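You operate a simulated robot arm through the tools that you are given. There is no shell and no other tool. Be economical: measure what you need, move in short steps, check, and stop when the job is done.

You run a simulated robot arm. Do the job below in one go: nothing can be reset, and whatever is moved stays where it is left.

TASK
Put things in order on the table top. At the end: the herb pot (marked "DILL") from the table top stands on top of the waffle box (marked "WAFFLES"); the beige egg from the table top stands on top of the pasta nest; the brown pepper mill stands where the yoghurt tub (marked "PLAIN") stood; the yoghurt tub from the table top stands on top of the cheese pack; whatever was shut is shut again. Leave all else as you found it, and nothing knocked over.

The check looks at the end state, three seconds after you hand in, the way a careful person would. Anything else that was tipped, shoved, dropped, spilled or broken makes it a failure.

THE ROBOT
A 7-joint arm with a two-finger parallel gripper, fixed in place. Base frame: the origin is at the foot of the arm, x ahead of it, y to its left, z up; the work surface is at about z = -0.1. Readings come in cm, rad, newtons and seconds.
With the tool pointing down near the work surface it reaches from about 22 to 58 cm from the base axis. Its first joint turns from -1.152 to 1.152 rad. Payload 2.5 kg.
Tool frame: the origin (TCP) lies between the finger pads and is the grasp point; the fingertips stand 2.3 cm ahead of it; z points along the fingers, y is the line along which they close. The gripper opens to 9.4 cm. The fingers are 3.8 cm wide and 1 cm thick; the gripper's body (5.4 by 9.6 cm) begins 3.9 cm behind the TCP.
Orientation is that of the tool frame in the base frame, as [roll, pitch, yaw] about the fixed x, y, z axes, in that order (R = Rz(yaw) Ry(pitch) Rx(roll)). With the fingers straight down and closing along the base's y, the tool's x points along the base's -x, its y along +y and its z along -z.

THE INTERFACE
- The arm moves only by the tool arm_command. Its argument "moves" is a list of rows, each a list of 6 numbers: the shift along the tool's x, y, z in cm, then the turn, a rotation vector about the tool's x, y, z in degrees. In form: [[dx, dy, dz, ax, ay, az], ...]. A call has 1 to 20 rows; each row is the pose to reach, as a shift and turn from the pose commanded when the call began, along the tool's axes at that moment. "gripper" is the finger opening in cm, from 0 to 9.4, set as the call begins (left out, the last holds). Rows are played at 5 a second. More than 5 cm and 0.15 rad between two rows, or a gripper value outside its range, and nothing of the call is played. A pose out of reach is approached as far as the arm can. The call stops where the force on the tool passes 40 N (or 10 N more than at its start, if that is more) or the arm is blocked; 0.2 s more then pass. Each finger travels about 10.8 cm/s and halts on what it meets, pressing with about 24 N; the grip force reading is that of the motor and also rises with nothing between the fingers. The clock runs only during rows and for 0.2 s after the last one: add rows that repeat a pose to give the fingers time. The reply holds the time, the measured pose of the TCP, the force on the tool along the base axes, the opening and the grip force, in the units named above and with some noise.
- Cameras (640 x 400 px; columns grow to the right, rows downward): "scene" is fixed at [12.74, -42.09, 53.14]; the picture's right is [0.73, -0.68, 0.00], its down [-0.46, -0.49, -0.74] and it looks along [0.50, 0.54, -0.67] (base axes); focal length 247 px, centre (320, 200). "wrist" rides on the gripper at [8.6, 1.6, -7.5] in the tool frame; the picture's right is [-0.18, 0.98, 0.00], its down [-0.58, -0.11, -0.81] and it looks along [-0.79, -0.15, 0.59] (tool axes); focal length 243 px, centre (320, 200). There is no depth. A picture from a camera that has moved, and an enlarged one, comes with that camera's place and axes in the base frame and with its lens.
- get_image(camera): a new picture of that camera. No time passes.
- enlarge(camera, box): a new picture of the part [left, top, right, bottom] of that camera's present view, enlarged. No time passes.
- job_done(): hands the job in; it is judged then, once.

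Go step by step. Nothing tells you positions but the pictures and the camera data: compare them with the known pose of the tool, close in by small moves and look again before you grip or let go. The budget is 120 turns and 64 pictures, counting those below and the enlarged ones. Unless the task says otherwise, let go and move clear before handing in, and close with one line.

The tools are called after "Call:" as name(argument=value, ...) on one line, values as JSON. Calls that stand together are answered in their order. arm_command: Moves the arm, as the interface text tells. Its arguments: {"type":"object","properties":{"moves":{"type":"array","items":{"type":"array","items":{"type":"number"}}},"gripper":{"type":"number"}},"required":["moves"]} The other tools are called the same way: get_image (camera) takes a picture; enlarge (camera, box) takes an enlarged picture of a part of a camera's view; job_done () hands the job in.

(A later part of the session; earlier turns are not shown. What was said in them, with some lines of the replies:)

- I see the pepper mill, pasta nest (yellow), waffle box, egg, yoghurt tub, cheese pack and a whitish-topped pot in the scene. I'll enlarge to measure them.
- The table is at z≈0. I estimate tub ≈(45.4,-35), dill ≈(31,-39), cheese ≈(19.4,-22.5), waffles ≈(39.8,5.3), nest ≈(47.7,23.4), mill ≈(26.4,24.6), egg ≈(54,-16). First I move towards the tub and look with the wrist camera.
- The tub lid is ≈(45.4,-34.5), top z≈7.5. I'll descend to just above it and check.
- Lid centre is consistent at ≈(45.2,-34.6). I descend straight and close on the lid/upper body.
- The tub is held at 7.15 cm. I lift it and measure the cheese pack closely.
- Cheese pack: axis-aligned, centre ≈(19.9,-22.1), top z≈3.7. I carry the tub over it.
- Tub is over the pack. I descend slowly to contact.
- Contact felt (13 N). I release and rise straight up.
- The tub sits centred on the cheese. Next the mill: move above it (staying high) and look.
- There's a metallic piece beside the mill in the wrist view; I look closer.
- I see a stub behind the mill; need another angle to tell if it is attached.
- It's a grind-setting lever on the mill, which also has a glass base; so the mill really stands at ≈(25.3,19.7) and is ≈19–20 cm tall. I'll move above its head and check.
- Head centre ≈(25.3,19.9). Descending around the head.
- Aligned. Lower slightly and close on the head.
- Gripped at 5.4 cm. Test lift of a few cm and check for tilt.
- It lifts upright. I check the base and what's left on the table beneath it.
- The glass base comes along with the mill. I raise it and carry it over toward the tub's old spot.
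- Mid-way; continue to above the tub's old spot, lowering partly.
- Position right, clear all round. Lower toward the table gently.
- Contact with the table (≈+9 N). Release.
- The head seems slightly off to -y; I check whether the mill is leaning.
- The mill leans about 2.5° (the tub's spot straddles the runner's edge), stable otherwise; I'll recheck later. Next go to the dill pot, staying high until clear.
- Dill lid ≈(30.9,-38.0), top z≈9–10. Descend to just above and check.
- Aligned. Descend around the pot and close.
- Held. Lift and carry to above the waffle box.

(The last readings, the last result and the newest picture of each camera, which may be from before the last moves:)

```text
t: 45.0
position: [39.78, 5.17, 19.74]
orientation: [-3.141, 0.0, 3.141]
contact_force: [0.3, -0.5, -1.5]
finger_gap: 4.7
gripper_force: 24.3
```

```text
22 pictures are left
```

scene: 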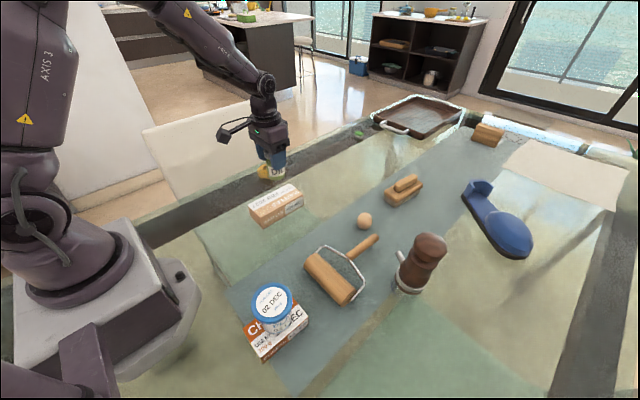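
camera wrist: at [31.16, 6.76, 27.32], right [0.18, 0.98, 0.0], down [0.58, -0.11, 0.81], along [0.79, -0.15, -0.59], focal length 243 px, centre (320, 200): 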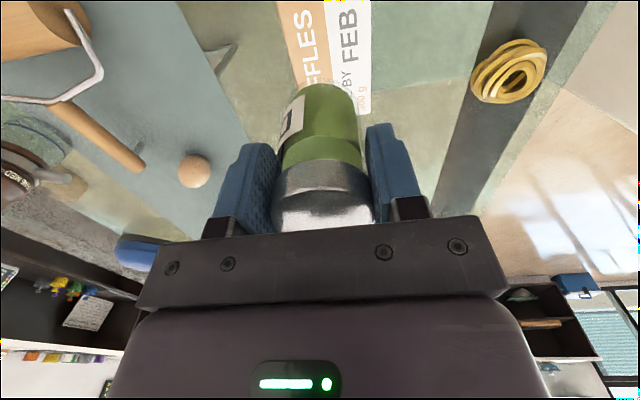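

Let me enlarge the wrist view to locate the box edges precisely.

Call:
enlarge(camera="wrist", box=[240, 0, 432, 120])

Call:
enlarge(camera="scene", box=[216, 140, 328, 240])

```text
3.33 times, centred on (336, 60) of wrist
camera zoom: at [31.16, 6.76, 27.32], right [0.18, 0.98, 0.0], down [0.58, -0.11, 0.81], along [0.79, -0.15, -0.59], focal length 809 px, centre (267, 667)
```

zoom: 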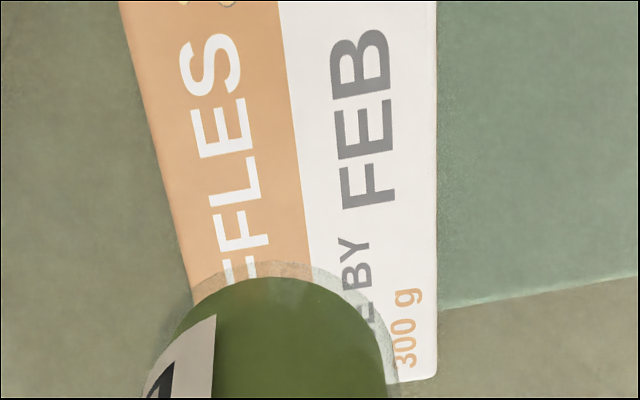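

```text
4.00 times, centred on (272, 190) of scene
camera zoom: at [12.74, -42.09, 53.14], right [0.73, -0.68, 0.0], down [-0.46, -0.49, -0.74], along [0.5, 0.54, -0.67], focal length 988 px, centre (512, 240)
```

zoom: 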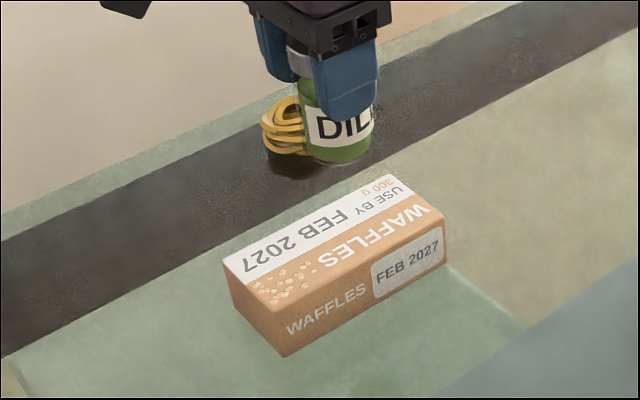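

Box centre refined to ≈(39.8,5.85). Shift +0.6 in y and descend near its top.

Call:
arm_command(moves=[[0, 0.6, 1.5, 0, 0, 0], [0, 0.6, 3, 0, 0, 0], [0, 0.6, 4.5, 0, 0, 0], [0, 0.6, 5.8, 0, 0, 0], [0, 0.6, 6.4, 0, 0, 0], [0, 0.6, 6.7, 0, 0, 0], [0, 0.6, 6.7, 0, 0, 0]])

Call:
enlarge(camera="scene", box=[216, 150, 328, 240])

```text
t: 46.6
position: [39.76, 5.9, 12.98]
orientation: [3.141, 0.0, 3.141]
contact_force: [0.0, -1.0, -0.9]
finger_gap: 4.69
gripper_force: 24.2
```

```text
4.44 times, centred on (272, 195) of scene
camera zoom: at [12.74, -42.09, 53.14], right [0.73, -0.68, 0.0], down [-0.46, -0.49, -0.74], along [0.5, 0.54, -0.67], focal length 1098 px, centre (533, 222)
```

zoom: 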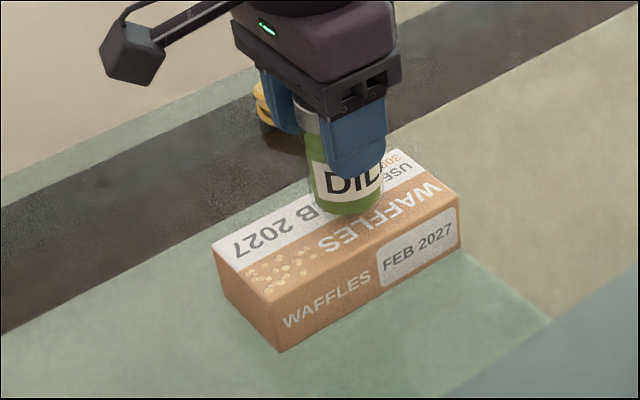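

Pot hovers over the middle of the box. Lower in small steps to contact.

Call:
arm_command(moves=[[0, 0, 0.2, 0, 0, 0], [0, 0, 0.4, 0, 0, 0], [0, 0, 0.4, 0, 0, 0], [0, 0, 0.4, 0, 0, 0]])

```text
t: 47.6
position: [39.75, 5.78, 12.65]
orientation: [3.141, -0.001, -3.14]
contact_force: [-0.3, -1.0, -1.0]
finger_gap: 4.67
gripper_force: 24.0
```

Call:
arm_command(moves=[[0, 0, 0.2, 0, 0, 0], [0, 0, 0.2, 0, 0, 0], [0, 0, 0.2, 0, 0, 0]])

```text
t: 48.4
position: [39.63, 5.76, 12.44]
orientation: [3.141, 0.0, -3.141]
contact_force: [-0.5, -0.1, -1.5]
finger_gap: 4.65
gripper_force: 24.4
```

Call:
arm_command(moves=[[0, 0, 0.2, 0, 0, 0], [0, 0, 0.2, 0, 0, 0], [0, 0, 0.2, 0, 0, 0]])

```text
t: 49.2
position: [39.77, 5.71, 12.25]
orientation: [-3.141, 0.001, 3.141]
contact_force: [1.4, 0.3, -0.8]
finger_gap: 4.66
gripper_force: 23.8
```

Call:
arm_command(moves=[[0, 0, 0.2, 0, 0, 0], [0, 0, 0.2, 0, 0, 0], [0, 0, 0.2, 0, 0, 0]])

Call:
enlarge(camera="scene", box=[216, 150, 328, 240])

```text
t: 50.0
position: [39.65, 5.88, 12.0]
orientation: [-3.14, 0.0, -3.14]
contact_force: [-0.7, 0.8, -2.0]
finger_gap: 4.67
gripper_force: 23.8
```

```text
4.44 times, centred on (272, 195) of scene
camera zoom: at [12.74, -42.09, 53.14], right [0.73, -0.68, 0.0], down [-0.46, -0.49, -0.74], along [0.5, 0.54, -0.67], focal length 1098 px, centre (533, 222)
```

zoom: 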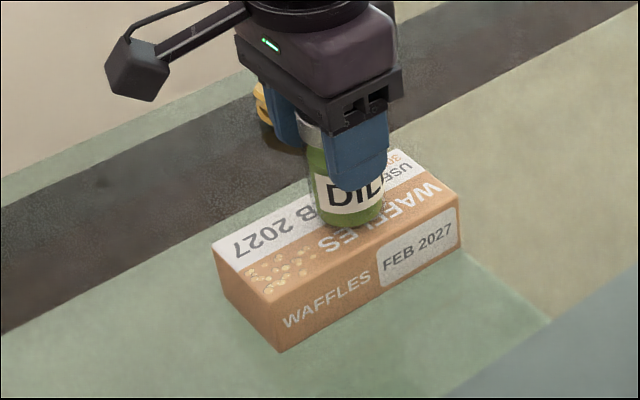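

Still no contact; continue.

Call:
arm_command(moves=[[0, 0, 0.2, 0, 0, 0], [0, 0, 0.2, 0, 0, 0], [0, 0, 0.2, 0, 0, 0]])

Call:
arm_command(moves=[[0, 0, 0.15, 0, 0, 0], [0, 0, 0.15, 0, 0, 0], [0, 0, 0.15, 0, 0, 0]])

```text
t: 50.8
position: [39.84, 5.84, 11.84]
orientation: [-3.14, 0.0, -3.141]
contact_force: [-0.2, 0.0, -1.2]
finger_gap: 4.64
gripper_force: 24.1
```

```text
t: 51.6
position: [39.65, 5.82, 11.83]
orientation: [3.14, 0.0, -3.14]
contact_force: [-2.3, -0.3, 7.6]
finger_gap: 4.66
gripper_force: 23.7
```

Contact (≈9 N). Release and rise straight.

Call:
arm_command(moves=[[0, 0, 0, 0, 0, 0], [0, 0, 0, 0, 0, 0], [0, 0, 0, 0, 0, 0]], gripper=9.4)

Call:
arm_command(moves=[[0, 0, -1, 0, 0, 0], [0, 0, -3, 0, 0, 0], [0, 0, -6, 0, 0, 0], [0, 0, -9, 0, 0, 0], [0, 0, -12, 0, 0, 0], [0, 0, -12, 0, 0, 0]])

Call:
get_image(camera="wrist")

Call:
enlarge(camera="scene", box=[216, 140, 328, 240])

```text
t: 52.4
position: [39.8, 5.8, 11.81]
orientation: [3.141, 0.0, 3.141]
contact_force: [-0.6, -0.2, 0.4]
finger_gap: 9.39
gripper_force: 0.1
```

```text
t: 53.8
position: [39.66, 5.87, 23.7]
orientation: [3.141, 0.0, -3.141]
contact_force: [0.1, -0.2, -0.1]
finger_gap: 9.37
gripper_force: 0.0
```

```text
17 pictures are left
camera wrist: at [31.08, 7.4, 31.3], right [0.18, 0.98, 0.0], down [0.58, -0.11, 0.81], along [0.79, -0.15, -0.59], focal length 243 px, centre (320, 200)
```

wrist: 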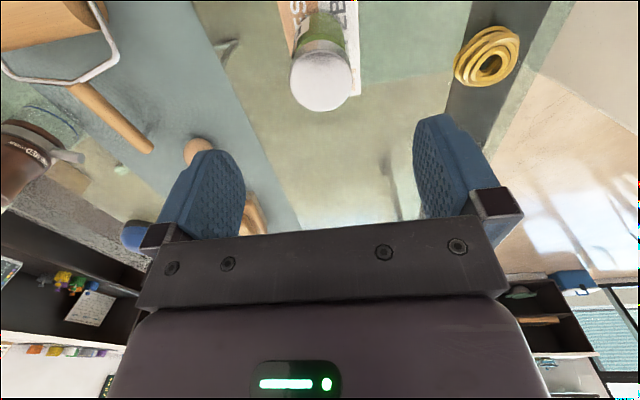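

```text
4.00 times, centred on (272, 190) of scene
camera zoom: at [12.74, -42.09, 53.14], right [0.73, -0.68, 0.0], down [-0.46, -0.49, -0.74], along [0.5, 0.54, -0.67], focal length 988 px, centre (512, 240)
```

zoom: 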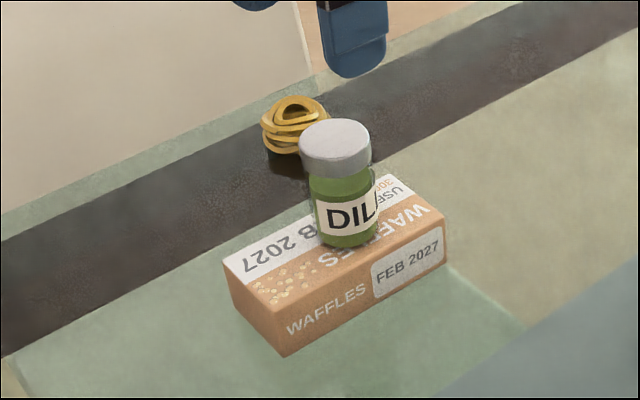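

The pot stands on the box. Nest hole ≈(47.0,23.5). Now to the egg ≈(54,-16).

Call:
arm_command(moves=[[-1.5, -3, 0, 0, 0, 0], [-3.3, -7, 0, 0, 0, 0], [-5.1, -11, 0.5, 0, 0, 0], [-7, -15, 1.5, 0, 0, 0], [-9, -19, 3, 0, 0, 0], [-11, -21.6, 5, 0, 0, 0], [-12, -21.6, 8, 0, 0, 0], [-13, -21.6, 10, 0, 0, 0], [-13, -21.6, 10, 0, 0, 0]])

Call:
get_image(camera="wrist")

Call:
enlarge(camera="scene", box=[300, 160, 460, 260])

```text
t: 55.8
position: [52.69, -15.9, 13.69]
orientation: [-3.141, 0.0, -3.14]
contact_force: [-0.2, 0.0, -0.9]
finger_gap: 9.38
gripper_force: 0.1
```

```text
15 pictures are left
camera wrist: at [44.17, -14.31, 21.3], right [0.18, 0.98, 0.0], down [0.58, -0.11, 0.81], along [0.79, -0.15, -0.59], focal length 243 px, centre (320, 200)
```

wrist: 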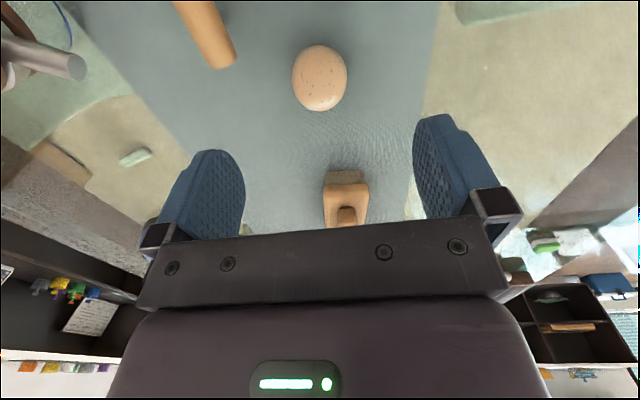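

```text
4.00 times, centred on (380, 210) of scene
camera zoom: at [12.74, -42.09, 53.14], right [0.73, -0.68, 0.0], down [-0.46, -0.49, -0.74], along [0.5, 0.54, -0.67], focal length 988 px, centre (80, 160)
```

zoom: 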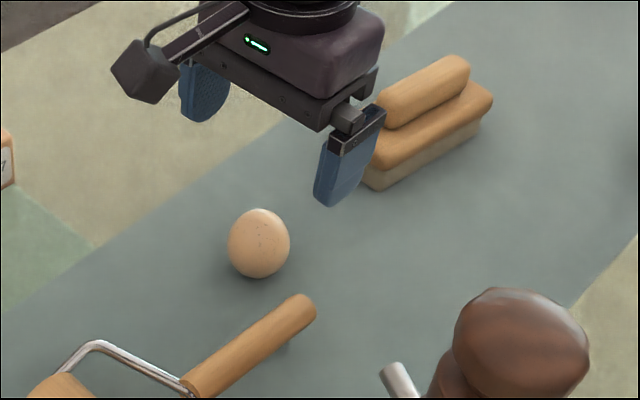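

Egg upright at ≈(53.7,-16.05); the roller handle end is close on the -y side, so I turn the gripper 45° so the fingers clear it, with a narrower opening.

Call:
arm_command(moves=[[-0.3, 0, 0.5, 0, 0, -7.5], [-0.6, -0.05, 1, 0, 0, -15], [-0.8, -0.1, 1.5, 0, 0, -22.5], [-1.0, -0.15, 2, 0, 0, -30], [-1.0, -0.15, 2.5, 0, 0, -37.5], [-1.0, -0.15, 3, 0, 0, -45], [-1.0, -0.15, 3, 0, 0, -45]], gripper=7.4)

Call:
get_image(camera="wrist")

Call:
enlarge(camera="scene", box=[300, 160, 460, 260])

```text
t: 57.4
position: [53.69, -15.8, 10.77]
orientation: [3.142, -0.001, -2.354]
contact_force: [0.3, -0.5, 0.4]
finger_gap: 7.4
gripper_force: 0.0
```

```text
13 pictures are left
camera wrist: at [46.48, -21.0, 18.28], right [-0.57, 0.82, 0.0], down [0.49, 0.34, 0.81], along [0.66, 0.46, -0.59], focal length 243 px, centre (320, 200)
```

wrist: 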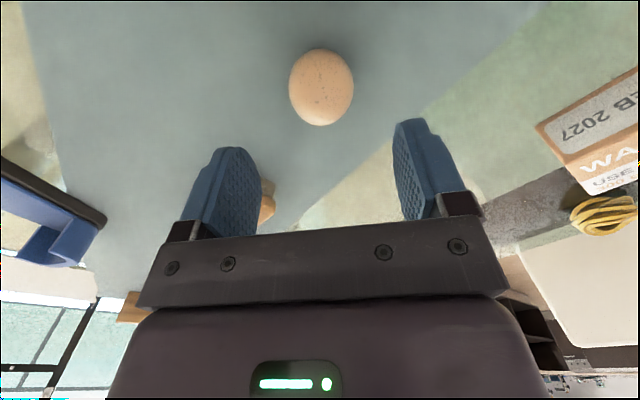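

```text
4.00 times, centred on (380, 210) of scene
camera zoom: at [12.74, -42.09, 53.14], right [0.73, -0.68, 0.0], down [-0.46, -0.49, -0.74], along [0.5, 0.54, -0.67], focal length 988 px, centre (80, 160)
```

zoom: 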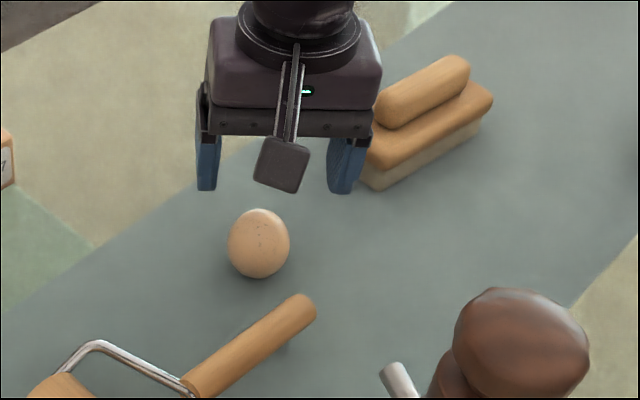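

Lateral alignment is good. Descend and grip the egg.

Call:
arm_command(moves=[[0.2, 0, 1.5, 0, 0, 0], [0.2, 0, 3, 0, 0, 0], [0.2, 0, 4.5, 0, 0, 0], [0.2, 0, 6, 0, 0, 0], [0.2, 0, 7.2, 0, 0, 0], [0.2, 0, 7.2, 0, 0, 0]])

Call:
arm_command(moves=[[0, 0, 0, 0, 0, 0], [0, 0, 0, 0, 0, 0], [0, 0, 0, 0, 0, 0]], gripper=3.6)

Call:
get_image(camera="wrist")

```text
t: 58.8
position: [53.82, -16.08, 3.54]
orientation: [3.141, 0.0, -2.355]
contact_force: [-0.2, 0.2, 0.0]
finger_gap: 7.38
gripper_force: 0.1
```

```text
t: 59.6
position: [53.71, -15.96, 3.39]
orientation: [-3.142, 0.001, -2.357]
contact_force: [0.0, 0.2, 0.0]
finger_gap: 4.2
gripper_force: 12.1
```

```text
11 pictures are left
camera wrist: at [46.37, -21.13, 11.06], right [-0.57, 0.82, 0.0], down [0.49, 0.33, 0.81], along [0.66, 0.46, -0.59], focal length 243 px, centre (320, 200)
```

wrist: 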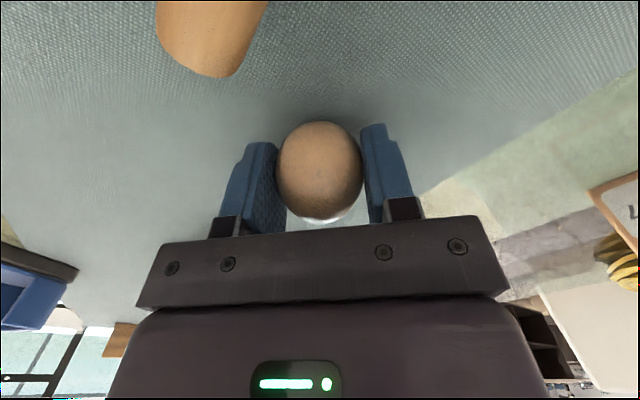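

Egg held. Lift and carry it over to the nest.

Call:
arm_command(moves=[[0, 0, -1, 0, 0, 0], [0, 0, -3, 0, 0, 0], [0, 0, -6, 0, 0, 0], [0, 0, -9, 0, 0, 0], [0, 0, -12, 0, 0, 0], [-0.9, 1.3, -12.5, 0, 0, 0], [-2.5, 3.6, -12.5, 0, 0, 0], [-4.5, 6.4, -12.5, 0, 0, 0], [-6.6, 9.3, -12.5, 0, 0, 0], [-8.8, 12.4, -12.5, 0, 0, 0], [-11, 15.5, -12.5, 0, 0, 0], [-13.2, 18.6, -12.5, 0, 0, 0], [-15.4, 21.7, -12.5, 0, 0, 0], [-17.6, 24.8, -12.5, 0, 0, 0], [-19.6, 27.7, -12.5, 0, 0, 0], [-21.4, 30.2, -12.5, 0, 0, 0], [-22.5, 31.8, -12.5, 0, 0, 0], [-23.1, 32.6, -12.5, 0, 0, 0], [-23.1, 32.6, -12.5, 0, 0, 0]])

Call:
get_image(camera="wrist")

Call:
enlarge(camera="scene", box=[200, 90, 360, 190])

```text
t: 63.6
position: [46.93, 23.35, 16.06]
orientation: [3.141, -0.001, -2.354]
contact_force: [-0.4, -0.2, -0.7]
finger_gap: 4.16
gripper_force: 12.1
```

```text
10 pictures are left
camera wrist: at [39.67, 18.27, 23.67], right [-0.57, 0.82, 0.0], down [0.49, 0.33, 0.81], along [0.66, 0.46, -0.59], focal length 243 px, centre (320, 200)
```

wrist: 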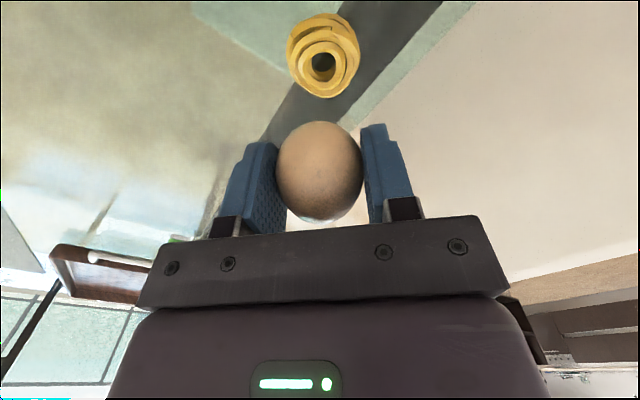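

```text
4.00 times, centred on (280, 140) of scene
camera zoom: at [12.74, -42.09, 53.14], right [0.73, -0.68, 0.0], down [-0.46, -0.49, -0.74], along [0.5, 0.54, -0.67], focal length 988 px, centre (480, 440)
```

zoom: 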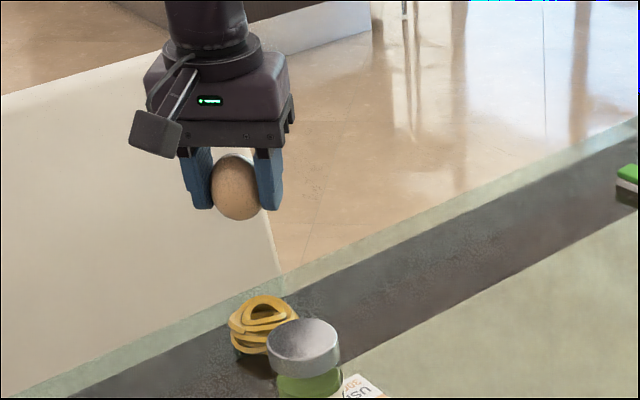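

Nest centre ≈(47.0,23.9). Adjust and descend to just above it.

Call:
arm_command(moves=[[-0.2, 0.15, 1.5, 0, 0, 0], [-0.42, 0.28, 3, 0, 0, 0], [-0.42, 0.28, 4.5, 0, 0, 0], [-0.42, 0.28, 6, 0, 0, 0], [-0.42, 0.28, 7, 0, 0, 0], [-0.42, 0.28, 7.5, 0, 0, 0], [-0.42, 0.28, 7.5, 0, 0, 0]])

Call:
get_image(camera="wrist")

Call:
enlarge(camera="scene", box=[224, 130, 304, 180])

```text
t: 65.2
position: [46.96, 23.79, 8.62]
orientation: [3.141, 0.0, -2.356]
contact_force: [0.2, 0.3, -0.8]
finger_gap: 4.16
gripper_force: 12.3
```

```text
8 pictures are left
camera wrist: at [39.72, 18.73, 16.09], right [-0.57, 0.82, 0.0], down [0.49, 0.33, 0.81], along [0.67, 0.46, -0.59], focal length 243 px, centre (320, 200)
```

wrist: 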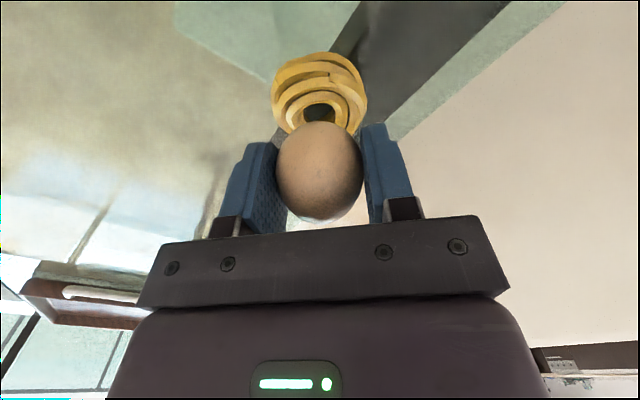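

```text
8.00 times, centred on (264, 155) of scene
camera zoom: at [12.74, -42.09, 53.14], right [0.73, -0.68, 0.0], down [-0.46, -0.49, -0.74], along [0.5, 0.54, -0.67], focal length 1976 px, centre (768, 560)
```

zoom: 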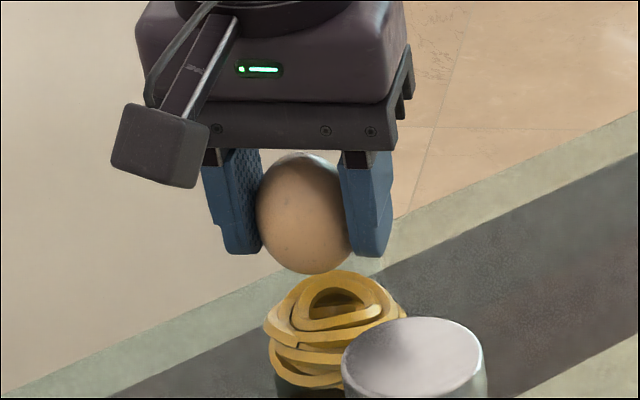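

Well aligned; tiny lateral shift, then lower toward contact.

Call:
arm_command(moves=[[0, -0.2, 0.4, 0, 0, 0], [0, -0.2, 0.8, 0, 0, 0], [0, -0.2, 1.1, 0, 0, 0], [0, -0.2, 1.1, 0, 0, 0]])

Call:
arm_command(moves=[[0, 0, 0.1, 0, 0, 0], [0, 0, 0.2, 0, 0, 0], [0, 0, 0.2, 0, 0, 0]])

```text
t: 66.2
position: [47.04, 23.65, 7.54]
orientation: [3.141, -0.001, -2.354]
contact_force: [1.1, -1.2, -1.2]
finger_gap: 4.18
gripper_force: 12.4
```

```text
t: 67.0
position: [47.06, 23.73, 7.29]
orientation: [3.14, 0.0, -2.356]
contact_force: [0.1, 0.9, -0.4]
finger_gap: 4.18
gripper_force: 11.8
```

Call:
arm_command(moves=[[0, 0, 0.1, 0, 0, 0], [0, 0, 0.2, 0, 0, 0], [0, 0, 0.2, 0, 0, 0]])

Call:
enlarge(camera="scene", box=[224, 130, 304, 180])

```text
t: 67.8
position: [47.16, 23.62, 6.97]
orientation: [3.141, 0.001, -2.357]
contact_force: [0.9, 1.2, -0.2]
finger_gap: 4.17
gripper_force: 12.5
```

```text
8.00 times, centred on (264, 155) of scene
camera zoom: at [12.74, -42.09, 53.14], right [0.73, -0.68, 0.0], down [-0.46, -0.49, -0.74], along [0.5, 0.54, -0.67], focal length 1976 px, centre (768, 560)
```

zoom: 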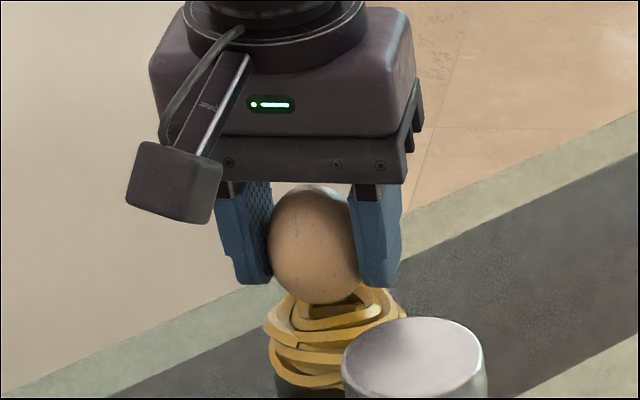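

No contact yet; one wrist check for centring over the hole.

Call:
enlarge(camera="wrist", box=[240, 50, 400, 150])

```text
4.00 times, centred on (320, 100) of wrist
camera zoom: at [39.86, 18.6, 14.57], right [-0.57, 0.82, 0.0], down [0.49, 0.33, 0.81], along [0.67, 0.46, -0.59], focal length 970 px, centre (320, 600)
```

zoom: 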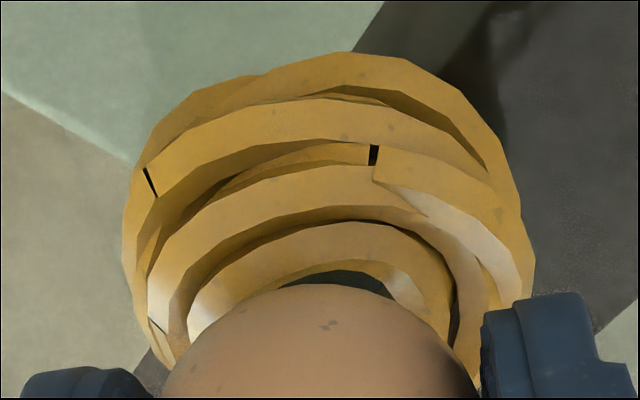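

The wrist view shows the egg centred over the inner loop. Continue lowering.

Call:
arm_command(moves=[[0, 0, 0.1, 0, 0, 0], [0, 0, 0.2, 0, 0, 0], [0, 0, 0.2, 0, 0, 0]])

Call:
arm_command(moves=[[0, 0, 0.1, 0, 0, 0], [0, 0, 0.2, 0, 0, 0], [0, 0, 0.2, 0, 0, 0]])

```text
t: 68.6
position: [47.15, 23.71, 6.69]
orientation: [-3.141, -0.001, -2.356]
contact_force: [-0.1, -0.5, -1.7]
finger_gap: 4.2
gripper_force: 11.9
```

```text
t: 69.4
position: [47.12, 23.77, 6.63]
orientation: [3.139, -0.001, -2.357]
contact_force: [1.2, -0.2, -0.6]
finger_gap: 4.16
gripper_force: 12.1
```

Call:
arm_command(moves=[[0, 0, 0.1, 0, 0, 0], [0, 0, 0.2, 0, 0, 0], [0, 0, 0.2, 0, 0, 0]])

Call:
arm_command(moves=[[0, 0, 0.1, 0, 0, 0], [0, 0, 0.1, 0, 0, 0], [0, 0, 0.1, 0, 0, 0]])

```text
t: 70.2
position: [47.15, 23.77, 6.43]
orientation: [3.141, 0.003, -2.358]
contact_force: [-0.4, -1.3, 5.2]
finger_gap: 4.17
gripper_force: 11.5
```

```text
t: 71.0
position: [47.23, 23.7, 6.34]
orientation: [3.141, 0.003, -2.355]
contact_force: [1.1, 1.5, 8.6]
finger_gap: 4.19
gripper_force: 12.4
```

Contact felt. Open a little first, then look.

Call:
arm_command(moves=[[0, 0, 0, 0, 0, 0], [0, 0, 0, 0, 0, 0], [0, 0, 0, 0, 0, 0]], gripper=4.7)

Call:
enlarge(camera="scene", box=[224, 130, 304, 180])

```text
t: 71.8
position: [47.14, 23.57, 6.23]
orientation: [3.141, 0.001, -2.355]
contact_force: [0.5, -0.1, -0.2]
finger_gap: 4.7
gripper_force: 0.0
```

```text
8.00 times, centred on (264, 155) of scene
camera zoom: at [12.74, -42.09, 53.14], right [0.73, -0.68, 0.0], down [-0.46, -0.49, -0.74], along [0.5, 0.54, -0.67], focal length 1976 px, centre (768, 560)
```

zoom: 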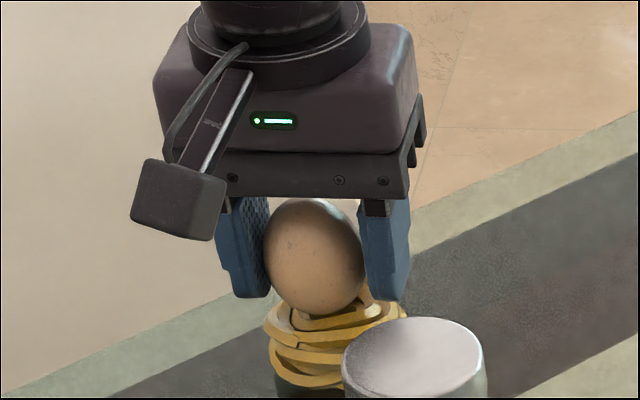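

The egg leans a bit to the scene's left, so I regrip, lift slightly, shift 0.4 cm right, and set it down again.

Call:
arm_command(moves=[[0, 0, 0, 0, 0, 0], [0, 0, 0, 0, 0, 0], [0, 0, -0.3, 0, 0, 0], [0, 0, -0.6, 0, 0, 0], [0, -0.2, -0.6, 0, 0, 0], [0, -0.4, -0.6, 0, 0, 0], [0, -0.4, -0.6, 0, 0, 0]], gripper=3.6)

Call:
arm_command(moves=[[0, 0, 0.15, 0, 0, 0], [0, 0, 0.3, 0, 0, 0], [0, 0, 0.4, 0, 0, 0], [0, 0, 0.4, 0, 0, 0]])

```text
t: 73.4
position: [47.47, 23.32, 6.94]
orientation: [3.141, 0.0, -2.357]
contact_force: [0.3, -0.1, -1.3]
finger_gap: 4.16
gripper_force: 11.9
```

```text
t: 74.4
position: [47.41, 23.42, 6.55]
orientation: [3.14, 0.001, -2.356]
contact_force: [0.0, 0.1, -1.3]
finger_gap: 4.16
gripper_force: 12.4
```

Call:
arm_command(moves=[[0, 0, 0.1, 0, 0, 0], [0, 0, 0.2, 0, 0, 0], [0, 0, 0.2, 0, 0, 0]])

Call:
arm_command(moves=[[0, 0, 0.1, 0, 0, 0], [0, 0, 0.1, 0, 0, 0], [0, 0, 0.1, 0, 0, 0]])

```text
t: 75.2
position: [47.44, 23.53, 6.19]
orientation: [-3.141, 0.0, -2.356]
contact_force: [-0.1, 0.6, -0.9]
finger_gap: 4.17
gripper_force: 12.1
```

```text
t: 76.0
position: [47.33, 23.36, 6.32]
orientation: [-3.141, 0.001, -2.357]
contact_force: [-1.1, 0.3, 8.2]
finger_gap: 4.19
gripper_force: 11.9
```

Contact again. Open slightly and look.

Call:
arm_command(moves=[[0, 0, 0, 0, 0, 0], [0, 0, 0, 0, 0, 0], [0, 0, 0, 0, 0, 0]], gripper=4.8)

Call:
enlarge(camera="scene", box=[224, 130, 304, 180])

```text
t: 76.8
position: [47.34, 23.43, 6.22]
orientation: [3.141, 0.0, -2.357]
contact_force: [-0.3, 0.1, -0.3]
finger_gap: 4.82
gripper_force: 0.1
```

```text
8.00 times, centred on (264, 155) of scene
camera zoom: at [12.74, -42.09, 53.14], right [0.73, -0.68, 0.0], down [-0.46, -0.49, -0.74], along [0.5, 0.54, -0.67], focal length 1976 px, centre (768, 560)
```

zoom: 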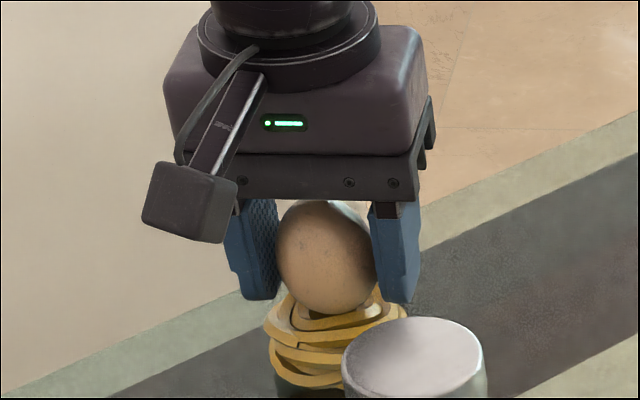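

Looks centred now. Open further stepwise, then check.

Call:
arm_command(moves=[[0, 0, 0, 0, 0, 0], [0, 0, 0, 0, 0, 0], [0, 0, 0, 0, 0, 0], [0, 0, 0, 0, 0, 0]], gripper=5.4)

Call:
enlarge(camera="scene", box=[224, 130, 304, 180])

```text
t: 77.8
position: [47.48, 23.42, 6.2]
orientation: [-3.141, -0.001, -2.356]
contact_force: [0.0, 0.3, 0.0]
finger_gap: 5.38
gripper_force: 0.0
```

```text
8.00 times, centred on (264, 155) of scene
camera zoom: at [12.74, -42.09, 53.14], right [0.73, -0.68, 0.0], down [-0.46, -0.49, -0.74], along [0.5, 0.54, -0.67], focal length 1976 px, centre (768, 560)
```

zoom: 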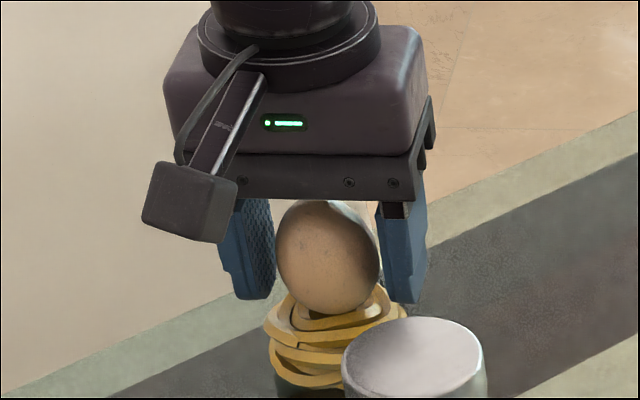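

The egg stays put as the fingers part. Open fully and rise straight up.

Call:
arm_command(moves=[[0, 0, 0, 0, 0, 0], [0, 0, 0, 0, 0, 0], [0, 0, 0, 0, 0, 0]], gripper=7.6)

Call:
arm_command(moves=[[0, 0, -1, 0, 0, 0], [0, 0, -2.5, 0, 0, 0], [0, 0, -5, 0, 0, 0], [0, 0, -8, 0, 0, 0], [0, 0, -11, 0, 0, 0], [0, 0, -14, 0, 0, 0], [0, 0, -16, 0, 0, 0], [0, 0, -16, 0, 0, 0], [0, 0, -16, 0, 0, 0]])

Call:
get_image(camera="scene")

```text
t: 78.6
position: [47.34, 23.55, 6.28]
orientation: [3.14, 0.0, -2.355]
contact_force: [0.5, 0.1, 0.5]
finger_gap: 7.59
gripper_force: 0.0
```

```text
t: 80.6
position: [47.41, 23.5, 22.25]
orientation: [-3.141, 0.0, -2.356]
contact_force: [-0.7, 0.1, -0.9]
finger_gap: 7.6
gripper_force: 0.0
```

```text
1 pictures are left
```

scene: 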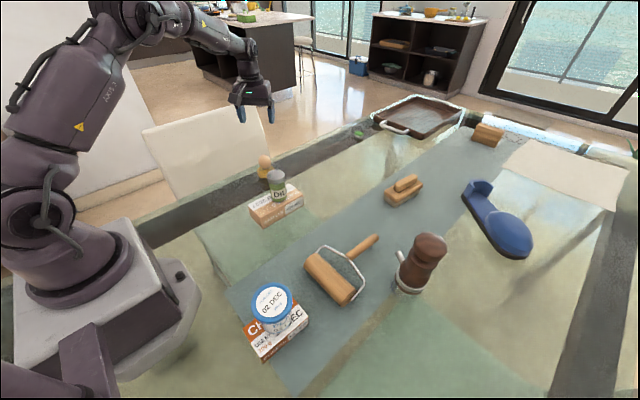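

Everything is in place and steady: the egg is on the nest, the dill pot on the waffles, the tub on the cheese, and the mill where the tub stood. The arm is clear, so I'm handing in.

Call:
job_done()

```text
The job is handed in.
```

I've handed the job in with all four items placed: the dill pot on the waffle box, the egg on the pasta nest, the pepper mill where the yoghurt tub stood, and the tub on the cheese pack. The mill leans about 2.5°, probably because that spot straddles the edge of the table runner, but it held steady. Nothing was knocked over, I opened nothing, and the arm finished clear.
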